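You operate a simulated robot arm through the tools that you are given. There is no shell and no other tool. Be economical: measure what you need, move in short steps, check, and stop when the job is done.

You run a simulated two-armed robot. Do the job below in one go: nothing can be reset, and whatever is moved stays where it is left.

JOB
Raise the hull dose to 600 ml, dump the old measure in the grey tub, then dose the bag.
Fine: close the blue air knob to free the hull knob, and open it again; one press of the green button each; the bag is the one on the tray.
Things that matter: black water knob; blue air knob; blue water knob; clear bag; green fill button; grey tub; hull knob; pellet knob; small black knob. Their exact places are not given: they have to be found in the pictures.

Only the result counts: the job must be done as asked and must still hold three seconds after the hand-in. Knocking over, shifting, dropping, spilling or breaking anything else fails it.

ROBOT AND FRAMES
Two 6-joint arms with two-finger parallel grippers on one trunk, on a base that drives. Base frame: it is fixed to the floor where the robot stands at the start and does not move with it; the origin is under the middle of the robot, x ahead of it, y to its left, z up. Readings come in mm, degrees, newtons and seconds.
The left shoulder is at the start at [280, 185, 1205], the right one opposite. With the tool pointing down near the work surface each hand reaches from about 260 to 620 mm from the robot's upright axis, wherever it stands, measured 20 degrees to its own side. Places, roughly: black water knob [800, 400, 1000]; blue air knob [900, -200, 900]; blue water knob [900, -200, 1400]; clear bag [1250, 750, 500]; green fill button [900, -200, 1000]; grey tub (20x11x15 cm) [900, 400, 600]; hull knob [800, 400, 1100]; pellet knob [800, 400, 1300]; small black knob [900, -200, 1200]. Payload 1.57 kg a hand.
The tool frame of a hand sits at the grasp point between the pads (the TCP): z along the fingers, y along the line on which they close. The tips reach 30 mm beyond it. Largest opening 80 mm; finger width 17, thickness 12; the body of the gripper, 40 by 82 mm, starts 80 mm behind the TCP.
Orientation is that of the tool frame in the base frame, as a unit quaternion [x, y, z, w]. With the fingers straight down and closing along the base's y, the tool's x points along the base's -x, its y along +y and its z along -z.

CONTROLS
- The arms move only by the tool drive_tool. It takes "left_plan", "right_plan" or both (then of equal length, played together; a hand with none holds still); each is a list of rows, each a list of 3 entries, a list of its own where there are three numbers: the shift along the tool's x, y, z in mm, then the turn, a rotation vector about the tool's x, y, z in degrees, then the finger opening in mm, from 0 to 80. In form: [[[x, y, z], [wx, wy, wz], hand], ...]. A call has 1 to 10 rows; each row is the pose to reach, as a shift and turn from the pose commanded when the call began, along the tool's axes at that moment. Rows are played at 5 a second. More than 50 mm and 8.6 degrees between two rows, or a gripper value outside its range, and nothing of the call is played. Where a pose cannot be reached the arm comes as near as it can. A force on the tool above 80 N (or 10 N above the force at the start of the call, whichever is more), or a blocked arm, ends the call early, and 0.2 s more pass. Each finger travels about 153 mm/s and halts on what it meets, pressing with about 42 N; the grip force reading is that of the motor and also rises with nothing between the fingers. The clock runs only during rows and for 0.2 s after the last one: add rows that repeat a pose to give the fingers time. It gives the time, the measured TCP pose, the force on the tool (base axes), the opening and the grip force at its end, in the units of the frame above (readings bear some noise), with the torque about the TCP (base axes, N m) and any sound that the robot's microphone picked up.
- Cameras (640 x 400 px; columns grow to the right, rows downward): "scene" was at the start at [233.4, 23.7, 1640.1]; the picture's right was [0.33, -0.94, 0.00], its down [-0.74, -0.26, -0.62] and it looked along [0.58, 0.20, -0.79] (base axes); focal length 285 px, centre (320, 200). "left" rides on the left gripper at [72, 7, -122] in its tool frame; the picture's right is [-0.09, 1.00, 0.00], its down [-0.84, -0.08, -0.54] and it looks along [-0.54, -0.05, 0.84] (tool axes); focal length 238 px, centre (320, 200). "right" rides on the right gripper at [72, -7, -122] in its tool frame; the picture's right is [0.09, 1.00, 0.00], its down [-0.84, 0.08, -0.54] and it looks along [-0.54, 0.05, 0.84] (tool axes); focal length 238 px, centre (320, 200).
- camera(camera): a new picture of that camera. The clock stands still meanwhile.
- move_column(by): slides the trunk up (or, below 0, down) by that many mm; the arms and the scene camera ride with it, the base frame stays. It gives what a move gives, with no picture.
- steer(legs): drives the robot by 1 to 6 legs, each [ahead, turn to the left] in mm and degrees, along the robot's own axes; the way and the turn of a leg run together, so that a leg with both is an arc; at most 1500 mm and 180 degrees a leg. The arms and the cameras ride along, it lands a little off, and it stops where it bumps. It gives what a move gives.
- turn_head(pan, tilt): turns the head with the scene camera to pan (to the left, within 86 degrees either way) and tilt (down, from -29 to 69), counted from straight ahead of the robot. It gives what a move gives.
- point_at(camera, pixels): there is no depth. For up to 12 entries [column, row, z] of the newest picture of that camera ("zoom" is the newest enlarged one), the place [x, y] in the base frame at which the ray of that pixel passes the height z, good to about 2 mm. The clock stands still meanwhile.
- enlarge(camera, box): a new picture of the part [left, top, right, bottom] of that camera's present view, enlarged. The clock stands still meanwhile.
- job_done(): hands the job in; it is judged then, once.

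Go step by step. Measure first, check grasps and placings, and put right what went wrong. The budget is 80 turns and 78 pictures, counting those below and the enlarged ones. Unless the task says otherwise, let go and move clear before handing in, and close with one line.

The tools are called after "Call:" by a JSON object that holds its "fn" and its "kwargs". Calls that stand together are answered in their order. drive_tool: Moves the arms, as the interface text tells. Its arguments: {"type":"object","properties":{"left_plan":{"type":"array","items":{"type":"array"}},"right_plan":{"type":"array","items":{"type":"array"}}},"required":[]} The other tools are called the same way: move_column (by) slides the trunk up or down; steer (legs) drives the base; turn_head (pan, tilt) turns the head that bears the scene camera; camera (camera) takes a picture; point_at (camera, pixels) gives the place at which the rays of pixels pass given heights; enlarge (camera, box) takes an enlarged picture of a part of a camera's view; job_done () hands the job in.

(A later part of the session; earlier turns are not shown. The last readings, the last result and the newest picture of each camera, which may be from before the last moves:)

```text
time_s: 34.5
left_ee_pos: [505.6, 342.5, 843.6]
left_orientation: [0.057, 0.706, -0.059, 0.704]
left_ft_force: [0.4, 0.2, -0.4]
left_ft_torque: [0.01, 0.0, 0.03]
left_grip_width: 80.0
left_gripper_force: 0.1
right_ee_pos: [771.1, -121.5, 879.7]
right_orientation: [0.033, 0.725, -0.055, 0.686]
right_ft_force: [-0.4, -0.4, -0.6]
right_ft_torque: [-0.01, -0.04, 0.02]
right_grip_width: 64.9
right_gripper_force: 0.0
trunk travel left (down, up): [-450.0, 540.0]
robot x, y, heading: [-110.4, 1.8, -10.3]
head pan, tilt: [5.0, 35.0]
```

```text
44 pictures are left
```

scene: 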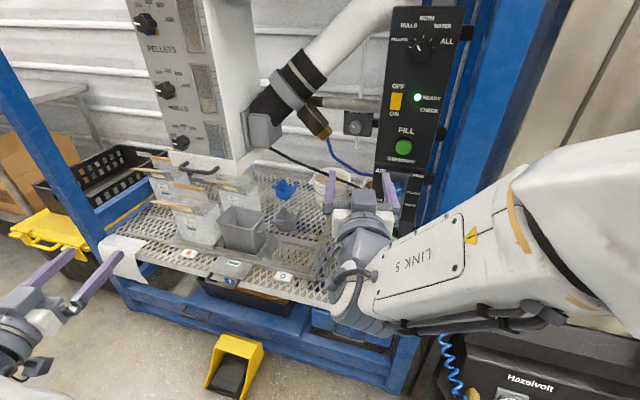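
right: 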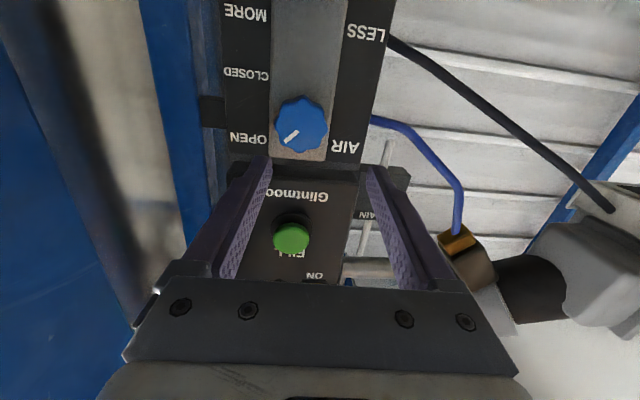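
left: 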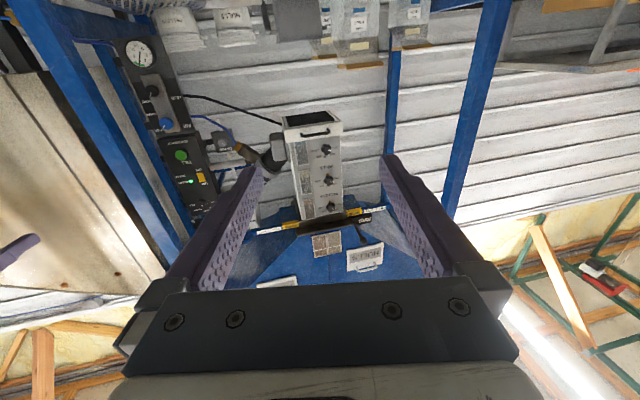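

No harm visible and the knob still points to OPEN. I'll try a lower shoulder, testing roll freedom in free space.

Call:
{"fn": "move_column", "kwargs": {"by": -200}}

Call:
{"fn": "drive_tool", "kwargs": {"right_plan": [[[-40, 0, -30], [-2, -1, 0], 65], [[-80, 0, -30], [-4, -2, 0], 65], [[-120, 0, -30], [-7, -3, 0], 65], [[-160, 0, -30], [-7, -3, 0], 65], [[-185, 0, -30], [-7, -3, 2], 65], [[-185, 0, -30], [-7, -3, 10], 65], [[-185, 0, -30], [-7, -3, 18], 65], [[-185, 0, -30], [-7, -3, 26], 65], [[-185, 0, -30], [-7, -3, 34], 65]]}}

```text
time_s: 36.7
left_ee_pos: [505.8, 342.4, 644.0]
left_orientation: [0.056, 0.706, -0.059, 0.703]
left_ft_force: [0.0, 0.2, -0.5]
left_ft_torque: [0.01, 0.0, 0.02]
left_grip_width: 80.2
left_gripper_force: 0.0
right_ee_pos: [771.9, -122.7, 678.0]
right_orientation: [0.034, 0.725, -0.054, 0.686]
right_ft_force: [0.1, 0.0, -0.2]
right_ft_torque: [-0.04, 0.04, 0.01]
right_grip_width: 64.7
right_gripper_force: 0.0
trunk travel left (down, up): [-250.0, 740.0]
robot x, y, heading: [-112.7, 2.9, -10.3]
head pan, tilt: [5.0, 35.0]
```

```text
time_s: 38.7
left_ee_pos: [506.4, 342.1, 644.4]
left_orientation: [0.056, 0.706, -0.059, 0.703]
left_ft_force: [-0.6, 0.0, -1.3]
left_ft_torque: [0.03, 0.02, -0.01]
left_grip_width: 79.9
left_gripper_force: 0.0
right_ee_pos: [753.8, -101.5, 880.1]
right_orientation: [0.207, 0.67, 0.185, 0.689]
right_ft_force: [-0.2, 0.5, 0.0]
right_ft_torque: [0.0, 0.01, 0.02]
right_grip_width: 64.8
right_gripper_force: 0.1
right hand out of reach, approached as far as the arm can: row 9
trunk travel left (down, up): [-250.0, 740.0]
robot x, y, heading: [-109.1, 1.6, -9.9]
head pan, tilt: [5.0, 35.0]
```

Much freer now: roll to ~30° is possible. I'll lower the trunk another 100 and re-approach to (790,-148,860) with roll about −5°.

Call:
{"fn": "move_column", "kwargs": {"by": -100}}

Call:
{"fn": "drive_tool", "kwargs": {"right_plan": [[[-20, 1, 0], [0, 0, -8], 65], [[-40, 2, 0], [0, 0, -16], 65], [[-60, 3, 0], [0, 0, -24], 65], [[-80, 3, 10], [0, 0, -32], 65], [[-92, 3, 25], [0, 0, -38], 65], [[-92, 3, 35], [0, 0, -38], 65], [[-92, 3, 35], [0, 0, -38], 65]]}}

Call:
{"fn": "camera", "kwargs": {"camera": "right"}}

```text
time_s: 40.0
left_ee_pos: [505.6, 342.6, 544.4]
left_orientation: [0.057, 0.706, -0.058, 0.704]
left_ft_force: [0.2, -0.6, 0.7]
left_ft_torque: [0.0, 0.01, -0.02]
left_grip_width: 79.7
left_gripper_force: 0.1
right_ee_pos: [754.7, -100.8, 779.0]
right_orientation: [0.206, 0.67, 0.185, 0.689]
right_ft_force: [-0.3, 0.7, 0.0]
right_ft_torque: [0.0, -0.01, -0.03]
right_grip_width: 65.0
right_gripper_force: 0.0
trunk travel left (down, up): [-150.0, 840.0]
robot x, y, heading: [-111.3, 0.2, -10.3]
head pan, tilt: [5.0, 35.0]
```

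```text
time_s: 41.6
left_ee_pos: [506.2, 342.1, 543.4]
left_orientation: [0.057, 0.706, -0.059, 0.703]
left_ft_force: [-0.1, 0.2, -0.5]
left_ft_torque: [-0.02, 0.02, 0.04]
left_grip_width: 80.0
left_gripper_force: 0.2
right_ee_pos: [787.2, -148.5, 858.6]
right_orientation: [-0.025, 0.7, -0.049, 0.712]
right_ft_force: [0.9, 0.0, -0.1]
right_ft_torque: [0.03, 0.01, -0.03]
right_grip_width: 64.8
right_gripper_force: 0.1
trunk travel left (down, up): [-150.0, 840.0]
robot x, y, heading: [-110.9, -0.1, -10.1]
head pan, tilt: [5.0, 35.0]
```

```text
43 pictures are left
```

right: 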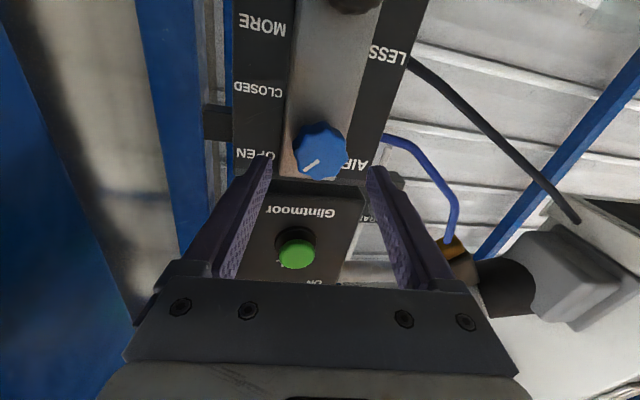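

All reachable and the knob (320,151) is on axis. Advance 54 mm and close.

Call:
{"fn": "drive_tool", "kwargs": {"right_plan": [[[0, 0, 20], [0, 0, 0], 65], [[0, 0, 40], [0, 0, 0], 65], [[0, 0, 54], [0, 0, 0], 65], [[0, 0, 54], [0, 0, 0], 30], [[0, 0, 54], [0, 0, 0], 30], [[0, 0, 54], [0, 0, 8], 30], [[0, 0, 54], [0, 0, 16], 30], [[0, 0, 54], [0, 0, 24], 30], [[0, 0, 54], [0, 0, 30], 30]]}}

Call:
{"fn": "camera", "kwargs": {"camera": "right"}}

```text
time_s: 43.6
left_ee_pos: [505.8, 341.1, 544.0]
left_orientation: [0.056, 0.706, -0.059, 0.704]
left_ft_force: [-0.2, -0.4, 0.3]
left_ft_torque: [0.04, 0.01, -0.03]
left_grip_width: 80.0
left_gripper_force: 0.1
right_ee_pos: [840.4, -149.4, 861.8]
right_orientation: [0.159, 0.683, 0.137, 0.7]
right_ft_force: [-9.0, 6.7, -8.8]
right_ft_torque: [-0.16, -0.6, -0.88]
right_grip_width: 48.3
right_gripper_force: 45.5
trunk travel left (down, up): [-150.0, 840.0]
robot x, y, heading: [-113.2, 2.1, -10.2]
head pan, tilt: [5.0, 35.0]
```

```text
42 pictures are left
```

right: 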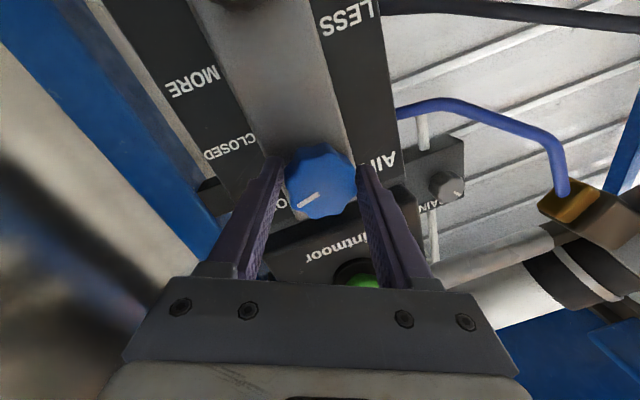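

Gripped at 48 mm and the knob turned along with the hand (mark fixed relative to the fingers). Regrip: open, roll back 54°, close.

Call:
{"fn": "drive_tool", "kwargs": {"right_plan": [[[0, 0, 0], [0, 0, 0], 68], [[0, 0, 0], [0, 0, -8], 68], [[0, 0, 0], [0, 0, -16], 68], [[0, 0, 0], [0, 0, -24], 68], [[0, 0, 0], [0, 0, -32], 68], [[0, 0, 0], [0, 0, -40], 68], [[0, 0, 0], [0, 0, -48], 68], [[0, 0, 0], [0, 0, -54], 68], [[0, 0, 0], [0, 0, -54], 30], [[0, 0, 0], [0, 0, -54], 30]]}}

Call:
{"fn": "camera", "kwargs": {"camera": "right"}}

```text
time_s: 45.8
left_ee_pos: [505.8, 341.9, 544.7]
left_orientation: [0.056, 0.706, -0.058, 0.704]
left_ft_force: [0.4, 0.6, -0.2]
left_ft_torque: [-0.03, -0.02, 0.04]
left_grip_width: 80.0
left_gripper_force: 0.1
right_ee_pos: [840.1, -150.9, 860.9]
right_orientation: [-0.169, 0.68, -0.197, 0.686]
right_ft_force: [-1.4, -0.7, 0.4]
right_ft_torque: [-0.13, -0.71, -0.69]
right_grip_width: 48.2
right_gripper_force: 44.9
trunk travel left (down, up): [-150.0, 840.0]
robot x, y, heading: [-112.2, 0.0, -10.1]
head pan, tilt: [5.0, 35.0]
```

```text
41 pictures are left
```

right: 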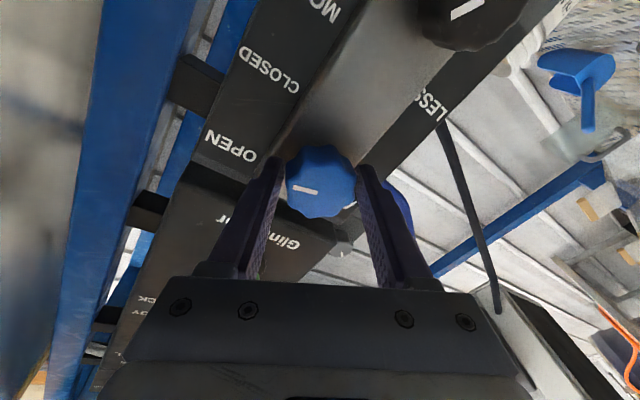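

Mark line at (292–318,190) shows the knob turned about 29° and stayed. Turn a further 58° to reach CLOSED.

Call:
{"fn": "drive_tool", "kwargs": {"right_plan": [[[0, 0, 0], [0, 0, 8], 30], [[0, 0, 0], [0, 0, 16], 30], [[0, 0, 0], [0, 0, 24], 30], [[0, 0, 0], [0, 0, 32], 30], [[0, 0, 0], [0, 0, 40], 30], [[0, 0, 0], [0, 0, 48], 30], [[0, 0, 0], [0, 0, 56], 30], [[0, 0, 0], [0, 0, 58], 30]]}}

Call:
{"fn": "camera", "kwargs": {"camera": "right"}}

```text
time_s: 47.6
left_ee_pos: [506.3, 342.2, 543.4]
left_orientation: [0.056, 0.706, -0.059, 0.703]
left_ft_force: [0.8, -0.2, 0.6]
left_ft_torque: [0.01, -0.01, 0.03]
left_grip_width: 80.0
left_gripper_force: 0.0
right_ee_pos: [841.4, -148.6, 861.8]
right_orientation: [0.182, 0.676, 0.163, 0.695]
right_ft_force: [-0.2, 3.7, -3.1]
right_ft_torque: [-0.05, -0.28, -0.97]
right_grip_width: 48.1
right_gripper_force: 45.1
trunk travel left (down, up): [-150.0, 840.0]
robot x, y, heading: [-111.2, 3.4, -10.1]
head pan, tilt: [5.0, 35.0]
```

```text
40 pictures are left
```

right: 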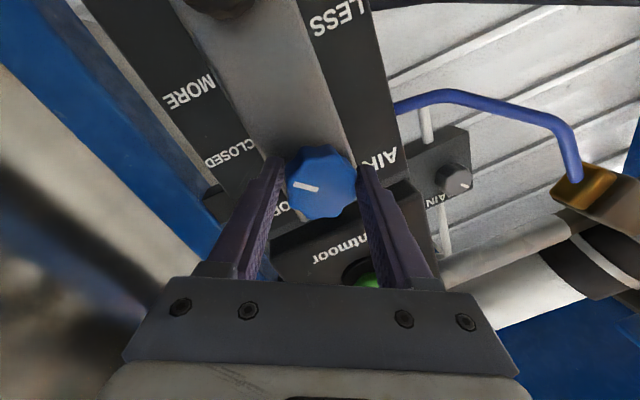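

The mark rotated along; it is at ~125°, the CLOSED label at ~135°. Turn 9° more, then release and back off.

Call:
{"fn": "drive_tool", "kwargs": {"right_plan": [[[0, 0, 0], [0, 0, 5], 30], [[0, 0, 0], [0, 0, 9], 30], [[0, 0, 0], [0, 0, 9], 68], [[0, 0, 0], [0, 0, 9], 68], [[0, 0, -30], [0, 0, 4], 68], [[0, 0, -60], [0, 0, -4], 68], [[0, 0, -60], [0, 0, -12], 68], [[0, 0, -60], [0, 0, -20], 68], [[0, 0, -60], [0, 0, -28], 68]]}}

Call:
{"fn": "enlarge", "kwargs": {"camera": "right", "box": [200, 0, 440, 300]}}

```text
time_s: 49.6
left_ee_pos: [505.6, 341.2, 542.8]
left_orientation: [0.056, 0.706, -0.059, 0.704]
left_ft_force: [-0.1, 0.3, -0.8]
left_ft_torque: [0.01, 0.02, 0.02]
left_grip_width: 80.3
left_gripper_force: 0.0
right_ee_pos: [780.9, -147.4, 858.4]
right_orientation: [0.012, 0.701, -0.012, 0.713]
right_ft_force: [-0.6, 0.1, 0.2]
right_ft_torque: [0.01, 0.02, -0.02]
right_grip_width: 68.0
right_gripper_force: 0.0
trunk travel left (down, up): [-150.0, 840.0]
robot x, y, heading: [-110.4, -2.2, -10.5]
head pan, tilt: [5.0, 35.0]
```

```text
1.33 times, centred on (320, 150) of right
```

zoom: 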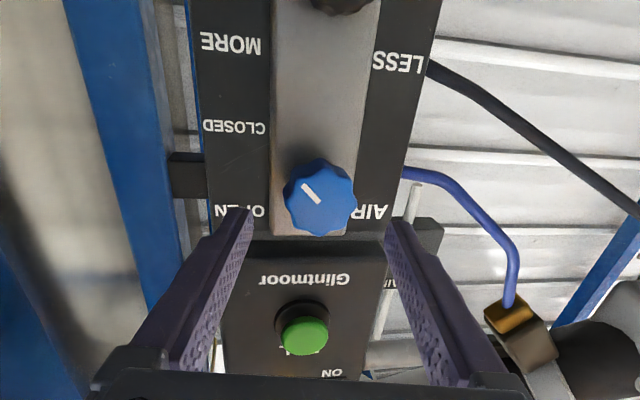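

The mark now points at CLOSED. Next the hull knob with the left hand: back off, turn left 20°, raise the trunk.

Call:
{"fn": "steer", "kwargs": {"legs": [[-80, 0], [0, 20]]}}

Call:
{"fn": "move_column", "kwargs": {"by": 360}}

Call:
{"fn": "turn_head", "kwargs": {"pan": 10, "tilt": 25}}

Call:
{"fn": "camera", "kwargs": {"camera": "scene"}}

```text
time_s: 51.8
left_ee_pos: [270.9, 548.0, 544.0]
left_orientation: [-0.068, 0.705, 0.065, 0.703]
left_ft_force: [0.3, 0.0, -1.0]
left_ft_torque: [0.0, 0.01, 0.0]
left_grip_width: 80.0
left_gripper_force: 0.1
right_ee_pos: [697.5, 183.1, 859.4]
right_orientation: [-0.11, 0.692, 0.113, 0.705]
right_ft_force: [0.1, 0.5, -0.1]
right_ft_torque: [0.03, 0.01, 0.02]
right_grip_width: 68.0
right_gripper_force: 0.1
trunk travel left (down, up): [-150.0, 840.0]
robot x, y, heading: [-197.0, 17.4, 9.9]
head pan, tilt: [5.0, 35.0]
```

```text
time_s: 55.3
left_ee_pos: [271.2, 547.4, 904.2]
left_orientation: [-0.069, 0.705, 0.065, 0.703]
left_ft_force: [0.3, -0.2, -0.6]
left_ft_torque: [-0.01, -0.03, 0.04]
left_grip_width: 79.9
left_gripper_force: 0.0
right_ee_pos: [697.6, 180.7, 1219.9]
right_orientation: [-0.11, 0.691, 0.113, 0.705]
right_ft_force: [-0.6, -0.5, -0.3]
right_ft_torque: [-0.03, -0.02, 0.03]
right_grip_width: 68.2
right_gripper_force: 0.0
trunk travel left (down, up): [-510.0, 480.0]
robot x, y, heading: [-192.0, 16.3, 9.9]
head pan, tilt: [5.0, 35.0]
```

```text
time_s: 56.0
left_ee_pos: [270.1, 546.9, 904.4]
left_orientation: [-0.068, 0.705, 0.066, 0.703]
left_ft_force: [-0.4, 0.0, 0.9]
left_ft_torque: [0.02, 0.02, -0.01]
left_grip_width: 80.1
left_gripper_force: 0.1
right_ee_pos: [697.2, 181.7, 1218.9]
right_orientation: [-0.11, 0.692, 0.113, 0.705]
right_ft_force: [0.3, 0.2, 0.4]
right_ft_torque: [0.02, 0.0, -0.01]
right_grip_width: 67.9
right_gripper_force: 0.1
trunk travel left (down, up): [-510.0, 480.0]
robot x, y, heading: [-196.2, 17.6, 10.3]
head pan, tilt: [10.0, 25.0]
```

```text
38 pictures are left
```

scene: 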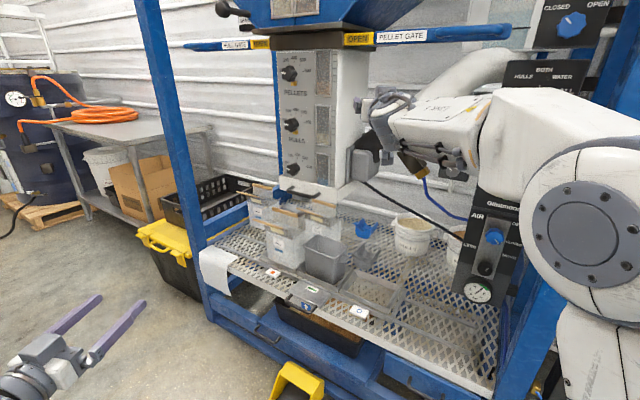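

Path is clear. Move the left hand to about (660,437,1142) pointing straight, while the right hand withdraws 80 mm.

Call:
{"fn": "drive_tool", "kwargs": {"left_plan": [[[-24, -18, 36], [1, 0, 0], 80], [[-48, -36, 72], [2, 0, 0], 80], [[-71, -54, 109], [3, 0, 0], 80], [[-95, -72, 145], [4, 0, 0], 80], [[-119, -91, 181], [5, 0, 0], 80], [[-143, -109, 217], [6.5, 0, 0], 80], [[-167, -127, 254], [8, 0, 0], 80], [[-190, -145, 290], [9, 0, 0], 80], [[-214, -163, 326], [10, 0, 0], 80], [[-238, -181, 362], [10.8, 0, 0], 80]], "right_plan": [[[0, 0, -10], [0, 0, 0], 68], [[0, 0, -20], [0, 0, 0], 68], [[0, 0, -30], [0, 0, 0], 68], [[0, 0, -40], [0, 0, 0], 68], [[0, 0, -50], [0, 0, 0], 68], [[0, 0, -60], [0, 0, 0], 68], [[0, 0, -70], [0, 0, 0], 68], [[0, 0, -80], [0, 0, 0], 68], [[0, 0, -80], [0, 0, 0], 68], [[0, 0, -80], [0, 0, 0], 68]]}}

Call:
{"fn": "camera", "kwargs": {"camera": "left"}}

```text
time_s: 58.2
left_ee_pos: [659.6, 435.5, 1141.7]
left_orientation: [-0.002, 0.708, -0.002, 0.706]
left_ft_force: [0.3, 0.9, 0.2]
left_ft_torque: [0.03, 0.08, -0.01]
left_grip_width: 80.3
left_gripper_force: 0.0
right_ee_pos: [621.6, 157.0, 1217.0]
right_orientation: [-0.111, 0.692, 0.113, 0.705]
right_ft_force: [0.4, 0.4, 0.1]
right_ft_torque: [-0.01, 0.0, 0.02]
right_grip_width: 68.0
right_gripper_force: 0.0
trunk travel left (down, up): [-510.0, 480.0]
robot x, y, heading: [-189.0, 17.7, 10.1]
head pan, tilt: [10.0, 25.0]
```

```text
37 pictures are left
```

left: 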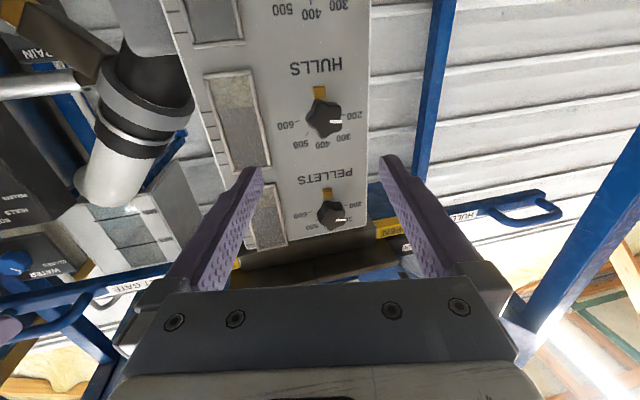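

Fully in reach; the hull knob is at (323,120) with its mark at 200. The dial runs clockwise 180° to 600. Enlarge to see the yellow lock pin and get the ray.

Call:
{"fn": "enlarge", "kwargs": {"camera": "left", "box": [250, 50, 390, 240]}}

Call:
{"fn": "point_at", "kwargs": {"camera": "left", "pixels": [[323, 120, 1135], [323, 120, 1145]]}}

```text
2.11 times, centred on (320, 145) of left
```

zoom: 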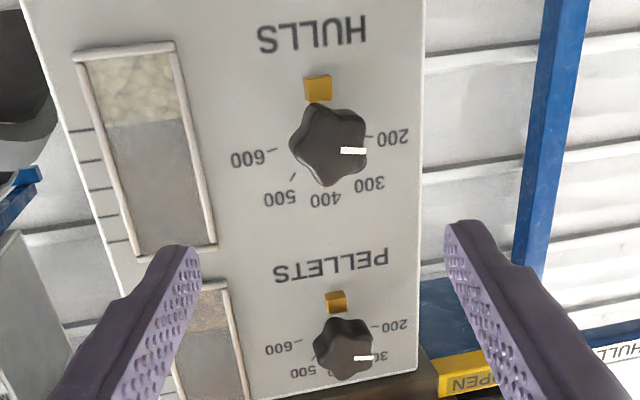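

```text
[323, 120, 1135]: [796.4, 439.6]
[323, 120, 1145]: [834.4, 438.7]
```

The lock pin stands clear of the hull knob now. Approach with roll −40° and close on the knob.

Call:
{"fn": "drive_tool", "kwargs": {"left_plan": [[[0, 1, 30], [0, 0, -8], 65], [[0, 2, 60], [0, 0, -16], 65], [[0, 2, 90], [0, 0, -24], 65], [[0, 2, 115], [0, 0, -32], 65], [[0, 2, 130], [0, 0, -40], 65], [[0, 2, 146], [0, 0, -40], 65], [[0, 2, 146], [0, 0, -40], 65], [[0, 2, 146], [0, 0, -40], 20], [[0, 2, 146], [0, 0, -40], 20]]}}

Call:
{"fn": "camera", "kwargs": {"camera": "left"}}

```text
time_s: 59.7
left_ee_pos: [800.6, 439.8, 1142.8]
left_orientation: [-0.234, 0.669, -0.243, 0.662]
left_ft_force: [-55.2, -5.8, -10.4]
left_ft_torque: [0.51, -0.89, -2.27]
left_grip_width: 64.1
left_gripper_force: 0.1
right_ee_pos: [618.3, 159.3, 1218.8]
right_orientation: [-0.111, 0.691, 0.114, 0.705]
right_ft_force: [0.6, 0.8, 1.0]
right_ft_torque: [-0.01, 0.02, 0.01]
right_grip_width: 67.8
right_gripper_force: 0.0
trunk travel left (down, up): [-510.0, 480.0]
robot x, y, heading: [-197.5, 17.7, 10.3]
head pan, tilt: [10.0, 25.0]
stopped in row 7 (left hand): the force on the tool passed its limit at 90 N (the readings are from after the stop); the commanded pose is now the measured one
```

```text
35 pictures are left
```

left: 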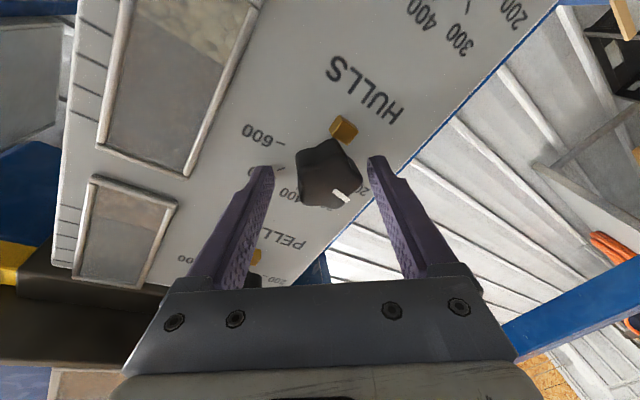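

The tips touched the face (x≈831). Back off 6 mm, close, and turn clockwise.

Call:
{"fn": "drive_tool", "kwargs": {"left_plan": [[[0, 0, -6], [0, 0, 0], 65], [[0, 0, -6], [0, 0, 0], 20], [[0, 0, -6], [0, 0, 0], 20], [[0, 0, -6], [0, 0, 8], 20], [[0, 0, -6], [0, 0, 16], 20], [[0, 0, -6], [0, 0, 24], 20], [[0, 0, -6], [0, 0, 32], 20], [[0, 0, -6], [0, 0, 40], 20], [[0, 0, -6], [0, 0, 48], 20]]}}

Call:
{"fn": "camera", "kwargs": {"camera": "left"}}

```text
time_s: 61.7
left_ee_pos: [799.7, 440.5, 1139.2]
left_orientation: [0.057, 0.708, 0.048, 0.702]
left_ft_force: [-0.8, 5.4, -15.2]
left_ft_torque: [-0.17, -0.66, -0.79]
left_grip_width: 44.7
left_gripper_force: 44.8
right_ee_pos: [621.7, 158.3, 1215.9]
right_orientation: [-0.111, 0.692, 0.114, 0.704]
right_ft_force: [0.7, 0.5, 0.8]
right_ft_torque: [0.0, -0.02, -0.01]
right_grip_width: 67.8
right_gripper_force: 0.1
trunk travel left (down, up): [-510.0, 480.0]
robot x, y, heading: [-191.2, 20.2, 10.1]
head pan, tilt: [10.0, 25.0]
```

```text
34 pictures are left
```

left: 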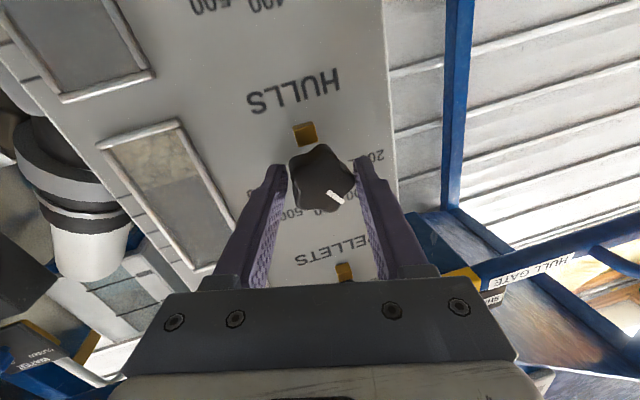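

It turns. Continue clockwise another 40°.

Call:
{"fn": "drive_tool", "kwargs": {"left_plan": [[[0, 0, 0], [0, 0, 8], 20], [[0, 0, 0], [0, 0, 16], 20], [[0, 0, 0], [0, 0, 24], 20], [[0, 0, 0], [0, 0, 32], 20], [[0, 0, 0], [0, 0, 40], 20]]}}

```text
time_s: 62.9
left_ee_pos: [798.9, 439.0, 1140.9]
left_orientation: [0.296, 0.645, 0.286, 0.644]
left_ft_force: [2.5, 0.6, -12.7]
left_ft_torque: [-0.14, -0.2, -1.16]
left_grip_width: 43.5
left_gripper_force: 45.4
right_ee_pos: [621.6, 159.4, 1216.2]
right_orientation: [-0.11, 0.692, 0.113, 0.704]
right_ft_force: [0.3, -0.4, 0.2]
right_ft_torque: [-0.02, 0.02, 0.01]
right_grip_width: 67.6
right_gripper_force: 0.0
trunk travel left (down, up): [-510.0, 480.0]
robot x, y, heading: [-190.7, 9.8, 10.1]
head pan, tilt: [10.0, 25.0]
```

Knob at about 400. Open and roll back 76° for a new grip.

Call:
{"fn": "drive_tool", "kwargs": {"left_plan": [[[0, 0, 0], [0, 0, 0], 70], [[0, 0, 0], [0, 0, -8.5], 70], [[0, 0, 0], [0, 0, -17], 70], [[0, 0, 0], [0, 0, -25.5], 70], [[0, 0, 0], [0, 0, -34], 70], [[0, 0, 0], [0, 0, -42.5], 70], [[0, 0, 0], [0, 0, -51], 70], [[0, 0, 0], [0, 0, -59.5], 70], [[0, 0, 0], [0, 0, -68], 70], [[0, 0, 0], [0, 0, -76], 70]]}}

Call:
{"fn": "camera", "kwargs": {"camera": "left"}}

```text
time_s: 65.1
left_ee_pos: [798.9, 439.2, 1127.3]
left_orientation: [-0.151, 0.702, -0.162, 0.676]
left_ft_force: [-19.9, -0.8, -6.3]
left_ft_torque: [0.32, -0.01, -0.89]
left_grip_width: 68.1
left_gripper_force: 0.1
right_ee_pos: [620.5, 160.4, 1218.0]
right_orientation: [-0.111, 0.692, 0.114, 0.705]
right_ft_force: [-0.4, -0.4, -0.9]
right_ft_torque: [0.04, 0.0, 0.03]
right_grip_width: 68.1
right_gripper_force: 0.0
trunk travel left (down, up): [-510.0, 480.0]
robot x, y, heading: [-191.4, 14.7, 10.3]
head pan, tilt: [10.0, 25.0]
stopped in row 10 (left hand): the force on the tool passed its limit at 84 N (the readings are from after the stop); the commanded pose is now the measured one
```

```text
33 pictures are left
```

left: 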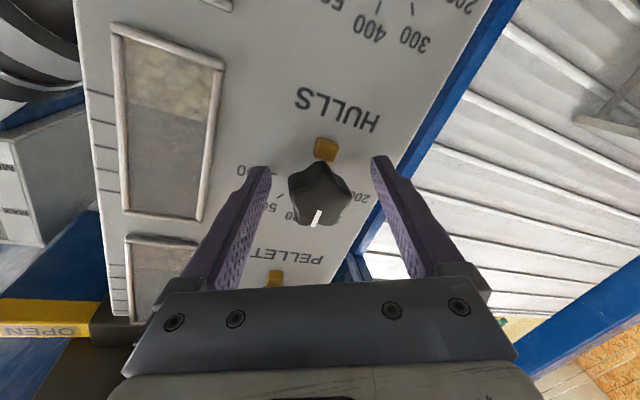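

Slid down against the face by about 14 mm. Back off 6 mm, recentre, roll a bit more back and close.

Call:
{"fn": "drive_tool", "kwargs": {"left_plan": [[[0, 0, -6], [0, 0, 0], 70], [[-12, -6, -6], [0, 0, -7], 70], [[-12, -6, -6], [0, 0, -14], 70], [[-12, -6, -6], [0, 0, -14], 20], [[-12, -6, -6], [0, 0, -14], 20], [[-12, -6, -6], [0, 0, -6], 20], [[-12, -6, -6], [0, 0, 2], 20], [[-12, -6, -6], [0, 0, 10], 20], [[-12, -6, -6], [0, 0, 18], 20], [[-12, -6, -6], [0, 0, 26], 20]]}}

Call:
{"fn": "drive_tool", "kwargs": {"left_plan": [[[0, 0, 0], [0, 0, 8], 20], [[0, 0, 0], [0, 0, 16], 20], [[0, 0, 0], [0, 0, 24], 20], [[0, 0, 0], [0, 0, 32], 20], [[0, 0, 0], [0, 0, 40], 20], [[0, 0, 0], [0, 0, 46], 20]]}}

Call:
{"fn": "camera", "kwargs": {"camera": "left"}}

```text
time_s: 67.3
left_ee_pos: [795.5, 440.7, 1138.8]
left_orientation: [0.01, 0.718, -0.005, 0.696]
left_ft_force: [6.4, 18.0, -14.9]
left_ft_torque: [-0.26, -0.98, -0.24]
left_grip_width: 44.6
left_gripper_force: 44.9
right_ee_pos: [621.2, 161.4, 1215.9]
right_orientation: [-0.112, 0.692, 0.114, 0.704]
right_ft_force: [-0.4, -0.3, 0.3]
right_ft_torque: [-0.01, 0.0, -0.05]
right_grip_width: 68.2
right_gripper_force: 0.0
trunk travel left (down, up): [-510.0, 480.0]
robot x, y, heading: [-196.0, 14.7, 10.3]
head pan, tilt: [10.0, 25.0]
```

```text
time_s: 68.7
left_ee_pos: [796.0, 436.5, 1143.2]
left_orientation: [0.292, 0.654, 0.268, 0.644]
left_ft_force: [-2.8, 8.7, -6.2]
left_ft_torque: [-0.12, 0.52, -0.33]
left_grip_width: 44.1
left_gripper_force: 37.2
right_ee_pos: [621.2, 160.7, 1216.6]
right_orientation: [-0.11, 0.692, 0.113, 0.704]
right_ft_force: [0.0, -0.2, 0.1]
right_ft_torque: [0.0, 0.01, -0.01]
right_grip_width: 68.0
right_gripper_force: 0.0
trunk travel left (down, up): [-510.0, 480.0]
robot x, y, heading: [-194.4, 12.8, 10.3]
head pan, tilt: [10.0, 25.0]
```

```text
32 pictures are left
```

left: 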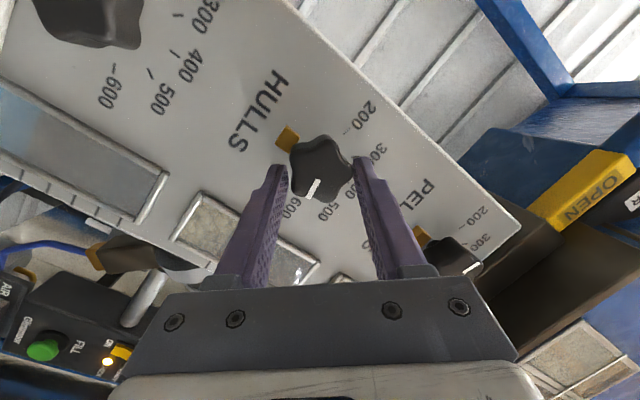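

The mark reads about 560 (between 500 and 600). Regrip and turn on to 600.

Call:
{"fn": "drive_tool", "kwargs": {"left_plan": [[[0, 0, 0], [0, 0, 0], 66], [[0, 0, 0], [0, 0, -8], 66], [[0, 0, 0], [0, 0, -16], 66], [[0, 0, 0], [0, 0, -24], 66], [[0, 0, 0], [0, 0, -32], 66], [[0, 0, 0], [0, 0, -40], 66], [[0, 0, 0], [0, 0, -40], 20], [[0, 0, 0], [0, 0, -40], 20], [[0, 0, 0], [0, 0, -32], 20], [[0, 0, 0], [0, 0, -24], 20]]}}

Call:
{"fn": "camera", "kwargs": {"camera": "left"}}

```text
time_s: 70.9
left_ee_pos: [794.9, 440.9, 1140.1]
left_orientation: [0.146, 0.703, 0.129, 0.684]
left_ft_force: [1.1, 15.0, -2.1]
left_ft_torque: [-0.97, 0.12, -0.51]
left_grip_width: 45.0
left_gripper_force: 45.2
right_ee_pos: [620.9, 159.6, 1216.1]
right_orientation: [-0.111, 0.692, 0.113, 0.704]
right_ft_force: [-1.1, 0.6, -0.6]
right_ft_torque: [0.04, 0.03, 0.01]
right_grip_width: 68.0
right_gripper_force: 0.0
trunk travel left (down, up): [-510.0, 480.0]
robot x, y, heading: [-194.2, 16.7, 10.2]
head pan, tilt: [10.0, 25.0]
```

```text
31 pictures are left
```

left: 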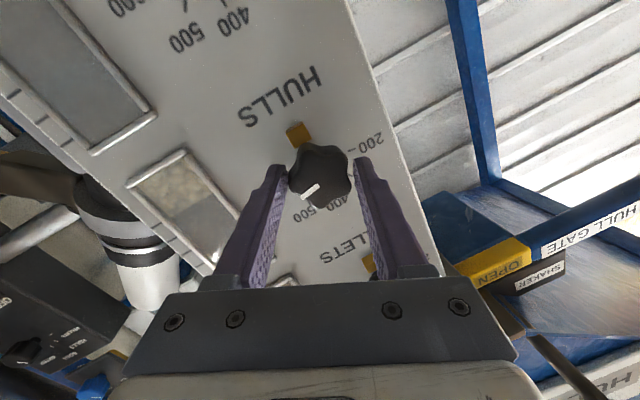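

Mark ≈74° of the needed 90°. Turn 18° more.

Call:
{"fn": "drive_tool", "kwargs": {"left_plan": [[[0, 0, 0], [0, 0, 6], 20], [[0, 0, 0], [0, 0, 12], 20], [[0, 0, 0], [0, 0, 18], 20], [[0, 0, 0], [0, 0, 18], 20]]}}

Call:
{"fn": "enlarge", "kwargs": {"camera": "left", "box": [220, 80, 420, 260]}}

```text
time_s: 71.9
left_ee_pos: [794.8, 436.9, 1142.6]
left_orientation: [0.257, 0.67, 0.233, 0.657]
left_ft_force: [-5.9, 6.1, 3.7]
left_ft_torque: [-0.91, 0.26, -0.98]
left_grip_width: 43.8
left_gripper_force: 44.5
right_ee_pos: [619.9, 159.9, 1216.9]
right_orientation: [-0.111, 0.692, 0.113, 0.704]
right_ft_force: [0.6, 0.7, 0.0]
right_ft_torque: [-0.02, 0.01, -0.01]
right_grip_width: 68.1
right_gripper_force: 0.1
trunk travel left (down, up): [-510.0, 480.0]
robot x, y, heading: [-198.3, 14.2, 10.3]
head pan, tilt: [10.0, 25.0]
```

```text
2.22 times, centred on (320, 170) of left
```

zoom: 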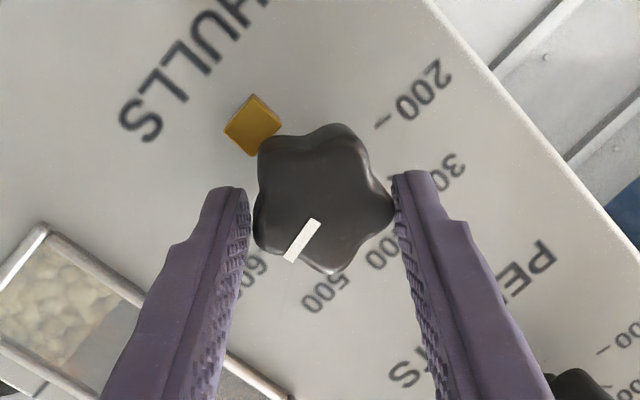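

The knob slipped in the fingers on the last turn (0.9 N·m), suggesting its end stop. Release, back off, level the roll and look squarely.

Call:
{"fn": "drive_tool", "kwargs": {"left_plan": [[[0, 0, 0], [0, 0, 0], 70], [[0, 0, -40], [0, 0, 0], 70], [[0, 0, -80], [0, 0, -8], 70], [[0, 0, -110], [0, 0, -16], 70], [[0, 0, -140], [0, 0, -24], 70], [[0, 0, -140], [0, 0, -32], 70], [[0, 0, -140], [0, 0, -40], 70]]}}

Call:
{"fn": "enlarge", "kwargs": {"camera": "left", "box": [250, 40, 390, 230]}}

```text
time_s: 73.5
left_ee_pos: [654.2, 440.7, 1144.8]
left_orientation: [0.011, 0.718, -0.008, 0.696]
left_ft_force: [-0.3, 0.6, -0.2]
left_ft_torque: [-0.04, -0.02, -0.01]
left_grip_width: 70.0
left_gripper_force: 0.0
right_ee_pos: [619.7, 159.5, 1216.3]
right_orientation: [-0.111, 0.692, 0.114, 0.704]
right_ft_force: [-0.2, 0.5, -0.2]
right_ft_torque: [0.03, -0.01, -0.01]
right_grip_width: 67.7
right_gripper_force: 0.1
trunk travel left (down, up): [-510.0, 480.0]
robot x, y, heading: [-193.4, 17.1, 10.0]
head pan, tilt: [10.0, 25.0]
```

```text
2.11 times, centred on (320, 135) of left
```

zoom: 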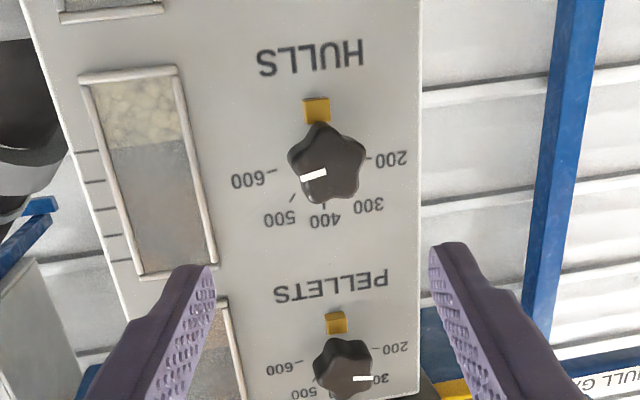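

Mark (301–326,176) lies on the 600 direction, at the stop. Now back to the air knob: retract the left hand, turn right 20°, forward 80, lower 360.

Call:
{"fn": "drive_tool", "kwargs": {"left_plan": [[[0, 0, -45], [0, 0, 0], 70], [[0, 0, -90], [0, 0, 0], 70], [[0, 0, -135], [0, 0, 0], 70], [[0, 0, -180], [0, 0, 0], 70], [[0, 0, -220], [0, 0, 0], 70]]}}

Call:
{"fn": "steer", "kwargs": {"legs": [[0, -20.3], [82, 0]]}}

Call:
{"fn": "move_column", "kwargs": {"by": -360}}

Call:
{"fn": "camera", "kwargs": {"camera": "right"}}

```text
time_s: 74.7
left_ee_pos: [437.7, 444.8, 1152.0]
left_orientation: [0.012, 0.717, -0.007, 0.696]
left_ft_force: [-0.1, 0.1, 0.3]
left_ft_torque: [-0.02, -0.01, 0.05]
left_grip_width: 70.2
left_gripper_force: 0.0
right_ee_pos: [621.1, 160.8, 1217.1]
right_orientation: [-0.11, 0.692, 0.113, 0.704]
right_ft_force: [0.0, -0.2, 0.5]
right_ft_torque: [0.01, -0.03, 0.0]
right_grip_width: 68.0
right_gripper_force: 0.0
trunk travel left (down, up): [-510.0, 480.0]
robot x, y, heading: [-189.0, 16.2, 10.3]
head pan, tilt: [10.0, 25.0]
```

```text
time_s: 76.8
left_ee_pos: [627.5, 180.6, 1150.7]
left_orientation: [0.14, 0.704, -0.131, 0.684]
left_ft_force: [-0.9, -0.4, -0.8]
left_ft_torque: [0.02, 0.0, -0.01]
left_grip_width: 70.1
left_gripper_force: 0.0
right_ee_pos: [699.6, -151.7, 1216.2]
right_orientation: [0.015, 0.701, -0.015, 0.713]
right_ft_force: [0.8, 0.2, 0.5]
right_ft_torque: [0.02, -0.01, 0.0]
right_grip_width: 67.9
right_gripper_force: 0.1
trunk travel left (down, up): [-510.0, 480.0]
robot x, y, heading: [-114.1, -3.0, -10.2]
head pan, tilt: [10.0, 25.0]
```

```text
time_s: 80.3
left_ee_pos: [628.8, 181.1, 791.8]
left_orientation: [0.139, 0.704, -0.13, 0.684]
left_ft_force: [0.3, 0.5, -0.1]
left_ft_torque: [0.02, -0.01, 0.02]
left_grip_width: 70.2
left_gripper_force: 0.0
right_ee_pos: [699.3, -152.2, 856.8]
right_orientation: [0.015, 0.701, -0.014, 0.713]
right_ft_force: [-0.1, -0.2, -0.8]
right_ft_torque: [0.02, -0.02, 0.01]
right_grip_width: 68.1
right_gripper_force: 0.0
trunk travel left (down, up): [-150.0, 840.0]
robot x, y, heading: [-112.2, 1.0, -9.9]
head pan, tilt: [10.0, 25.0]
```

```text
28 pictures are left
```

right: 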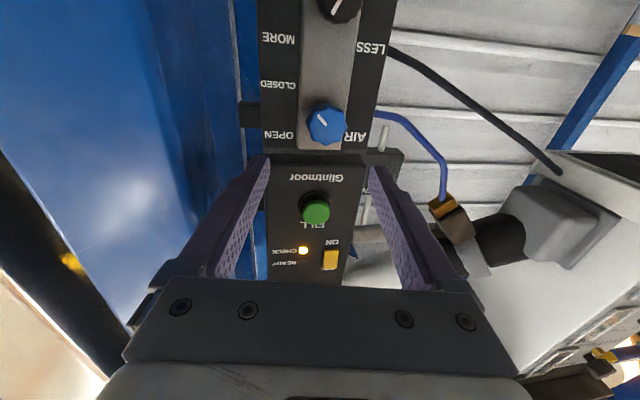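

Amber CHECK lamp is on while air is closed; the knob (326,124) is ahead. Approach with roll +28° and grip.

Call:
{"fn": "drive_tool", "kwargs": {"right_plan": [[[0, 3, 35], [0, 0, 8], 68], [[-1, 5, 70], [0, 0, 16], 68], [[-2, 7, 100], [0, 0, 24], 68], [[-2, 8, 125], [0, 0, 28], 68], [[-2, 9, 141], [0, 0, 28], 68], [[-2, 9, 141], [0, 0, 28], 68], [[-2, 9, 141], [0, 0, 28], 30], [[-2, 9, 141], [0, 0, 28], 30]]}}

Call:
{"fn": "drive_tool", "kwargs": {"right_plan": [[[0, 0, 0], [0, 0, -8], 30], [[0, 0, 0], [0, 0, -16], 30], [[0, 0, 0], [0, 0, -24], 30], [[0, 0, 0], [0, 0, -32], 30], [[0, 0, 0], [0, 0, -40], 30], [[0, 0, 0], [0, 0, -48], 30], [[0, 0, 0], [0, 0, -56], 30]]}}

Call:
{"fn": "camera", "kwargs": {"camera": "right"}}

```text
time_s: 82.1
left_ee_pos: [628.2, 179.1, 791.4]
left_orientation: [0.14, 0.704, -0.131, 0.684]
left_ft_force: [-0.4, 1.0, -0.1]
left_ft_torque: [0.02, 0.01, -0.04]
left_grip_width: 70.2
left_gripper_force: 0.0
right_ee_pos: [840.4, -149.2, 860.4]
right_orientation: [0.185, 0.676, 0.158, 0.696]
right_ft_force: [4.3, -4.4, -0.6]
right_ft_torque: [0.12, 0.6, -0.73]
right_grip_width: 48.0
right_gripper_force: 45.0
trunk travel left (down, up): [-150.0, 840.0]
robot x, y, heading: [-112.9, 0.0, -10.3]
head pan, tilt: [10.0, 25.0]
```

```text
time_s: 83.7
left_ee_pos: [628.6, 179.5, 790.9]
left_orientation: [0.139, 0.704, -0.13, 0.684]
left_ft_force: [-0.1, -0.3, 0.9]
left_ft_torque: [-0.01, -0.01, 0.02]
left_grip_width: 69.8
left_gripper_force: 0.1
right_ee_pos: [841.6, -151.5, 860.8]
right_orientation: [-0.153, 0.684, -0.188, 0.688]
right_ft_force: [1.5, -12.5, -8.9]
right_ft_torque: [0.2, 0.87, -0.9]
right_grip_width: 47.5
right_gripper_force: 44.2
trunk travel left (down, up): [-150.0, 840.0]
robot x, y, heading: [-112.9, -0.7, -10.3]
head pan, tilt: [10.0, 25.0]
```

```text
27 pictures are left
```

right: 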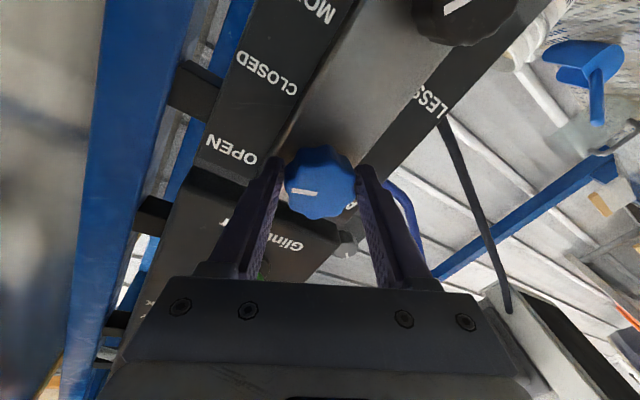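

Same as the halfway state before (mark ≈74°). Regrip and turn the last ~30° back to OPEN.

Call:
{"fn": "drive_tool", "kwargs": {"right_plan": [[[0, 0, 0], [0, 0, 0], 68], [[0, 0, 0], [0, 0, 8], 68], [[0, 0, 0], [0, 0, 16], 68], [[0, 0, 0], [0, 0, 24], 68], [[0, 0, 0], [0, 0, 32], 68], [[0, 0, 0], [0, 0, 32], 30], [[0, 0, 0], [0, 0, 32], 30], [[0, 0, 0], [0, 0, 24], 30], [[0, 0, 0], [0, 0, 16], 30], [[0, 0, 0], [0, 0, 8], 30]]}}

Call:
{"fn": "drive_tool", "kwargs": {"right_plan": [[[0, 0, 0], [0, 0, -7], 30], [[0, 0, 0], [0, 0, -7], 68], [[0, 0, 0], [0, 0, -7], 68], [[0, 0, -40], [0, 0, -3], 68], [[0, 0, -80], [0, 0, 5], 68], [[0, 0, -100], [0, 0, 13], 68], [[0, 0, -100], [0, 0, 20], 68]]}}

Call:
{"fn": "enlarge", "kwargs": {"camera": "right", "box": [220, 0, 440, 300]}}

```text
time_s: 85.9
left_ee_pos: [628.8, 179.4, 792.4]
left_orientation: [0.139, 0.704, -0.13, 0.684]
left_ft_force: [0.7, -0.4, -0.1]
left_ft_torque: [0.01, 0.01, -0.01]
left_grip_width: 70.0
left_gripper_force: 0.1
right_ee_pos: [840.4, -149.5, 862.2]
right_orientation: [-0.107, 0.693, -0.138, 0.7]
right_ft_force: [-18.0, -5.3, -3.7]
right_ft_torque: [0.13, 0.69, -1.0]
right_grip_width: 48.4
right_gripper_force: 45.3
trunk travel left (down, up): [-150.0, 840.0]
robot x, y, heading: [-112.1, -0.4, -10.2]
head pan, tilt: [10.0, 25.0]
```

```text
time_s: 87.5
left_ee_pos: [628.8, 179.6, 791.3]
left_orientation: [0.139, 0.704, -0.13, 0.684]
left_ft_force: [-0.6, -0.1, 0.3]
left_ft_torque: [0.01, -0.02, 0.01]
left_grip_width: 69.7
left_gripper_force: 0.0
right_ee_pos: [741.9, -145.8, 859.6]
right_orientation: [0.016, 0.701, -0.014, 0.713]
right_ft_force: [0.0, 0.5, 0.6]
right_ft_torque: [-0.01, 0.01, -0.04]
right_grip_width: 68.0
right_gripper_force: 0.1
trunk travel left (down, up): [-150.0, 840.0]
robot x, y, heading: [-113.0, -0.1, -10.3]
head pan, tilt: [10.0, 25.0]
```

```text
1.33 times, centred on (330, 150) of right
```

zoom: 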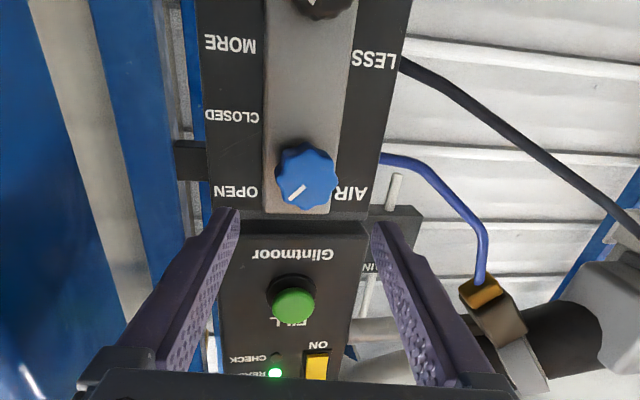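

Air is OPEN and READY is green again. Before pressing, check the tub's place under the outlet.

Call:
{"fn": "turn_head", "kwargs": {"pan": 30, "tilt": 20}}

Call:
{"fn": "camera", "kwargs": {"camera": "scene"}}

Call:
{"fn": "enlarge", "kwargs": {"camera": "scene", "box": [170, 60, 450, 300]}}

```text
time_s: 88.4
left_ee_pos: [629.7, 180.8, 790.9]
left_orientation: [0.14, 0.704, -0.131, 0.684]
left_ft_force: [0.6, -0.5, -1.0]
left_ft_torque: [0.03, 0.03, 0.03]
left_grip_width: 70.0
left_gripper_force: 0.1
right_ee_pos: [741.8, -145.5, 860.7]
right_orientation: [0.015, 0.701, -0.015, 0.713]
right_ft_force: [0.6, 0.6, -0.2]
right_ft_torque: [0.03, -0.05, 0.0]
right_grip_width: 67.9
right_gripper_force: 0.0
trunk travel left (down, up): [-150.0, 840.0]
robot x, y, heading: [-114.4, 0.9, -10.2]
head pan, tilt: [30.0, 20.0]
```

```text
25 pictures are left
```

scene: 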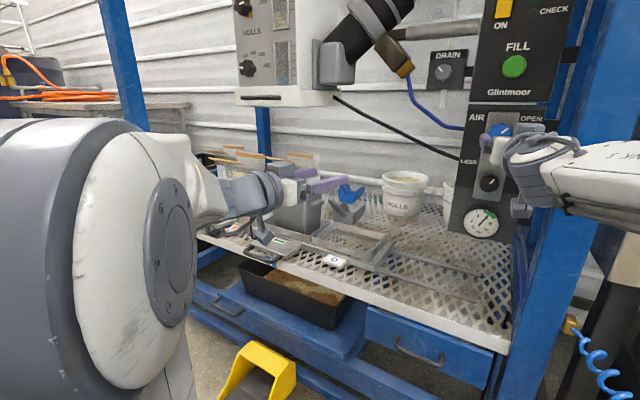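

```text
1.67 times, centred on (310, 180) of scene
```

zoom: 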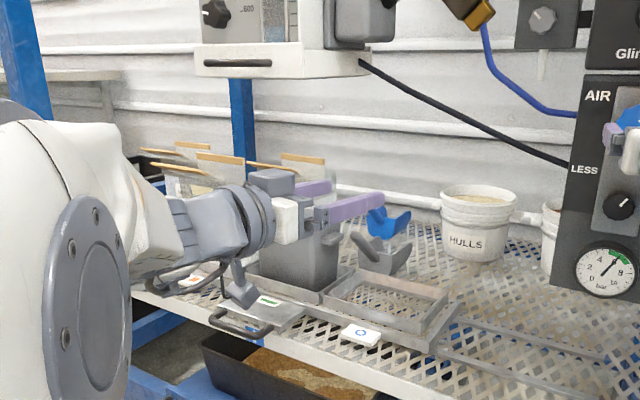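

The left arm hides the tub. I'll swing the left hand up and left, tilt it down and use its camera to see tub and outlet.

Call:
{"fn": "drive_tool", "kwargs": {"left_plan": [[[-24, 30, -21], [-4.4, 0, 0], 70], [[-48, 60, -42], [-8.8, 0, 0], 70], [[-72, 90, -63], [-13.2, 0, 0], 70], [[-96, 121, -84], [-17.6, 0, 0], 70], [[-120, 152, -104], [-22, 0, 0], 70]]}}

Call:
{"fn": "drive_tool", "kwargs": {"left_plan": [[[0, 0, 0], [0, 8, 0], 70], [[0, 0, 0], [0, 16, 0], 70], [[0, 0, 0], [0, 24, 0], 70], [[0, 0, 0], [0, 32, 0], 70], [[0, 0, 0], [0, 40, 0], 70], [[0, 0, 0], [0, 48, 0], 70], [[0, 0, 0], [0, 56, 0], 70], [[0, 0, 0], [0, 64, 0], 70]]}}

Call:
{"fn": "camera", "kwargs": {"camera": "left"}}

```text
time_s: 89.6
left_ee_pos: [591.4, 357.0, 914.8]
left_orientation: [0.006, 0.717, 0.008, 0.697]
left_ft_force: [0.1, 0.7, 0.2]
left_ft_torque: [0.01, -0.04, -0.03]
left_grip_width: 70.1
left_gripper_force: 0.1
right_ee_pos: [740.7, -145.6, 860.3]
right_orientation: [0.015, 0.7, -0.015, 0.714]
right_ft_force: [-0.5, -0.8, -0.1]
right_ft_torque: [0.02, -0.04, 0.0]
right_grip_width: 68.2
right_gripper_force: 0.1
trunk travel left (down, up): [-150.0, 840.0]
robot x, y, heading: [-111.2, 0.1, -9.9]
head pan, tilt: [30.0, 20.0]
```

```text
time_s: 91.4
left_ee_pos: [563.3, 345.8, 871.7]
left_orientation: [0.002, 0.972, 0.009, 0.234]
left_ft_force: [0.0, -0.1, 0.5]
left_ft_torque: [0.01, 0.02, -0.02]
left_grip_width: 70.0
left_gripper_force: 0.0
left hand out of reach, approached as far as the arm can: row 6, 7, 8
right_ee_pos: [741.9, -146.3, 859.6]
right_orientation: [0.015, 0.7, -0.014, 0.714]
right_ft_force: [0.7, 0.2, 1.0]
right_ft_torque: [-0.01, -0.02, 0.02]
right_grip_width: 67.9
right_gripper_force: 0.1
trunk travel left (down, up): [-150.0, 840.0]
robot x, y, heading: [-115.6, -2.0, -10.3]
head pan, tilt: [30.0, 20.0]
```

```text
23 pictures are left
```

left: 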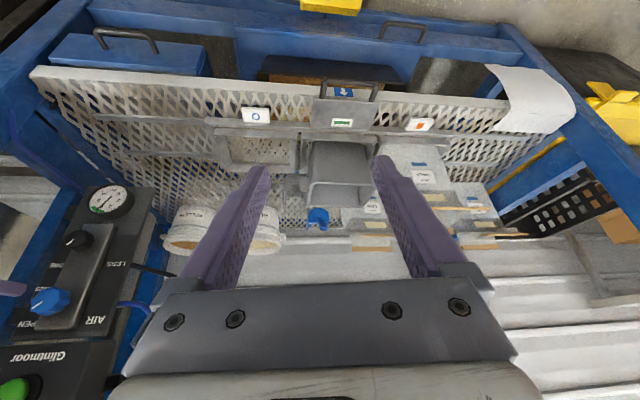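

The tub is seen at (343,175) between pan and bag, handle at (345,80). Get rays to fix heights.

Call:
{"fn": "point_at", "kwargs": {"camera": "left", "pixels": [[342, 122, 520], [342, 122, 560], [342, 122, 600], [343, 175, 600], [343, 175, 680], [343, 175, 720], [345, 205, 680], [343, 148, 680], [348, 82, 560], [348, 82, 600], [257, 115, 560], [419, 124, 560]]}}

Call:
{"fn": "enlarge", "kwargs": {"camera": "left", "box": [200, 60, 480, 260]}}

```text
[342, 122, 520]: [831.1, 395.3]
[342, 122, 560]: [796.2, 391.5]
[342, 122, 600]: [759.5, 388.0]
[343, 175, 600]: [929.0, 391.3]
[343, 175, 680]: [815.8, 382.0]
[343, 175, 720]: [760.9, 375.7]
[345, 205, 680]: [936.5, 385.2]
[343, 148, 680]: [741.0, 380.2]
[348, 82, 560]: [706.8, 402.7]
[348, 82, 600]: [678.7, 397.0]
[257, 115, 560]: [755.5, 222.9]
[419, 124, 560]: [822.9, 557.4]
```

```text
2.00 times, centred on (340, 160) of left
```

zoom: 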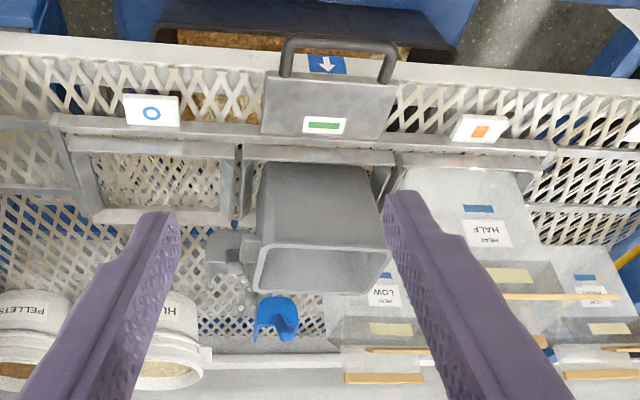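

Tub centre ≈(886,388), right under the outlet (y≈385). Now raise the right hand with closed fingers to the green button at z≈993.

Call:
{"fn": "drive_tool", "kwargs": {"right_plan": [[[-45, 0, 0], [0, 0, 0], 30], [[-90, 0, 0], [0, 0, 0], 0], [[-132, 0, 0], [0, 0, 0], 0], [[-132, 0, 30], [0, 0, 0], 0], [[-132, 0, 60], [0, 0, 0], 0], [[-132, 0, 70], [0, 0, 0], 0]]}}

Call:
{"fn": "camera", "kwargs": {"camera": "right"}}

```text
time_s: 92.8
left_ee_pos: [562.6, 345.4, 872.4]
left_orientation: [0.002, 0.972, 0.008, 0.236]
left_ft_force: [-0.5, -0.1, -0.7]
left_ft_torque: [0.03, -0.02, -0.02]
left_grip_width: 70.0
left_gripper_force: 0.1
right_ee_pos: [795.7, -143.6, 984.8]
right_orientation: [0.014, 0.701, -0.014, 0.713]
right_ft_force: [0.3, -0.5, 0.4]
right_ft_torque: [0.03, -0.03, 0.02]
right_grip_width: 0.0
right_gripper_force: 21.7
right hand out of reach, approached as far as the arm can: row 5, 6
trunk travel left (down, up): [-150.0, 840.0]
robot x, y, heading: [-111.4, -1.1, -10.4]
head pan, tilt: [30.0, 20.0]
```

```text
21 pictures are left
```

right: 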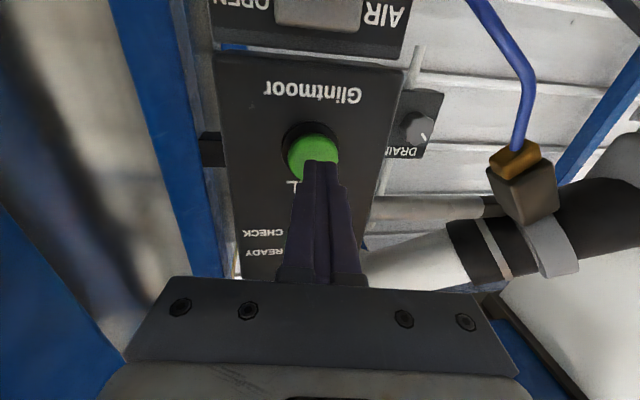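

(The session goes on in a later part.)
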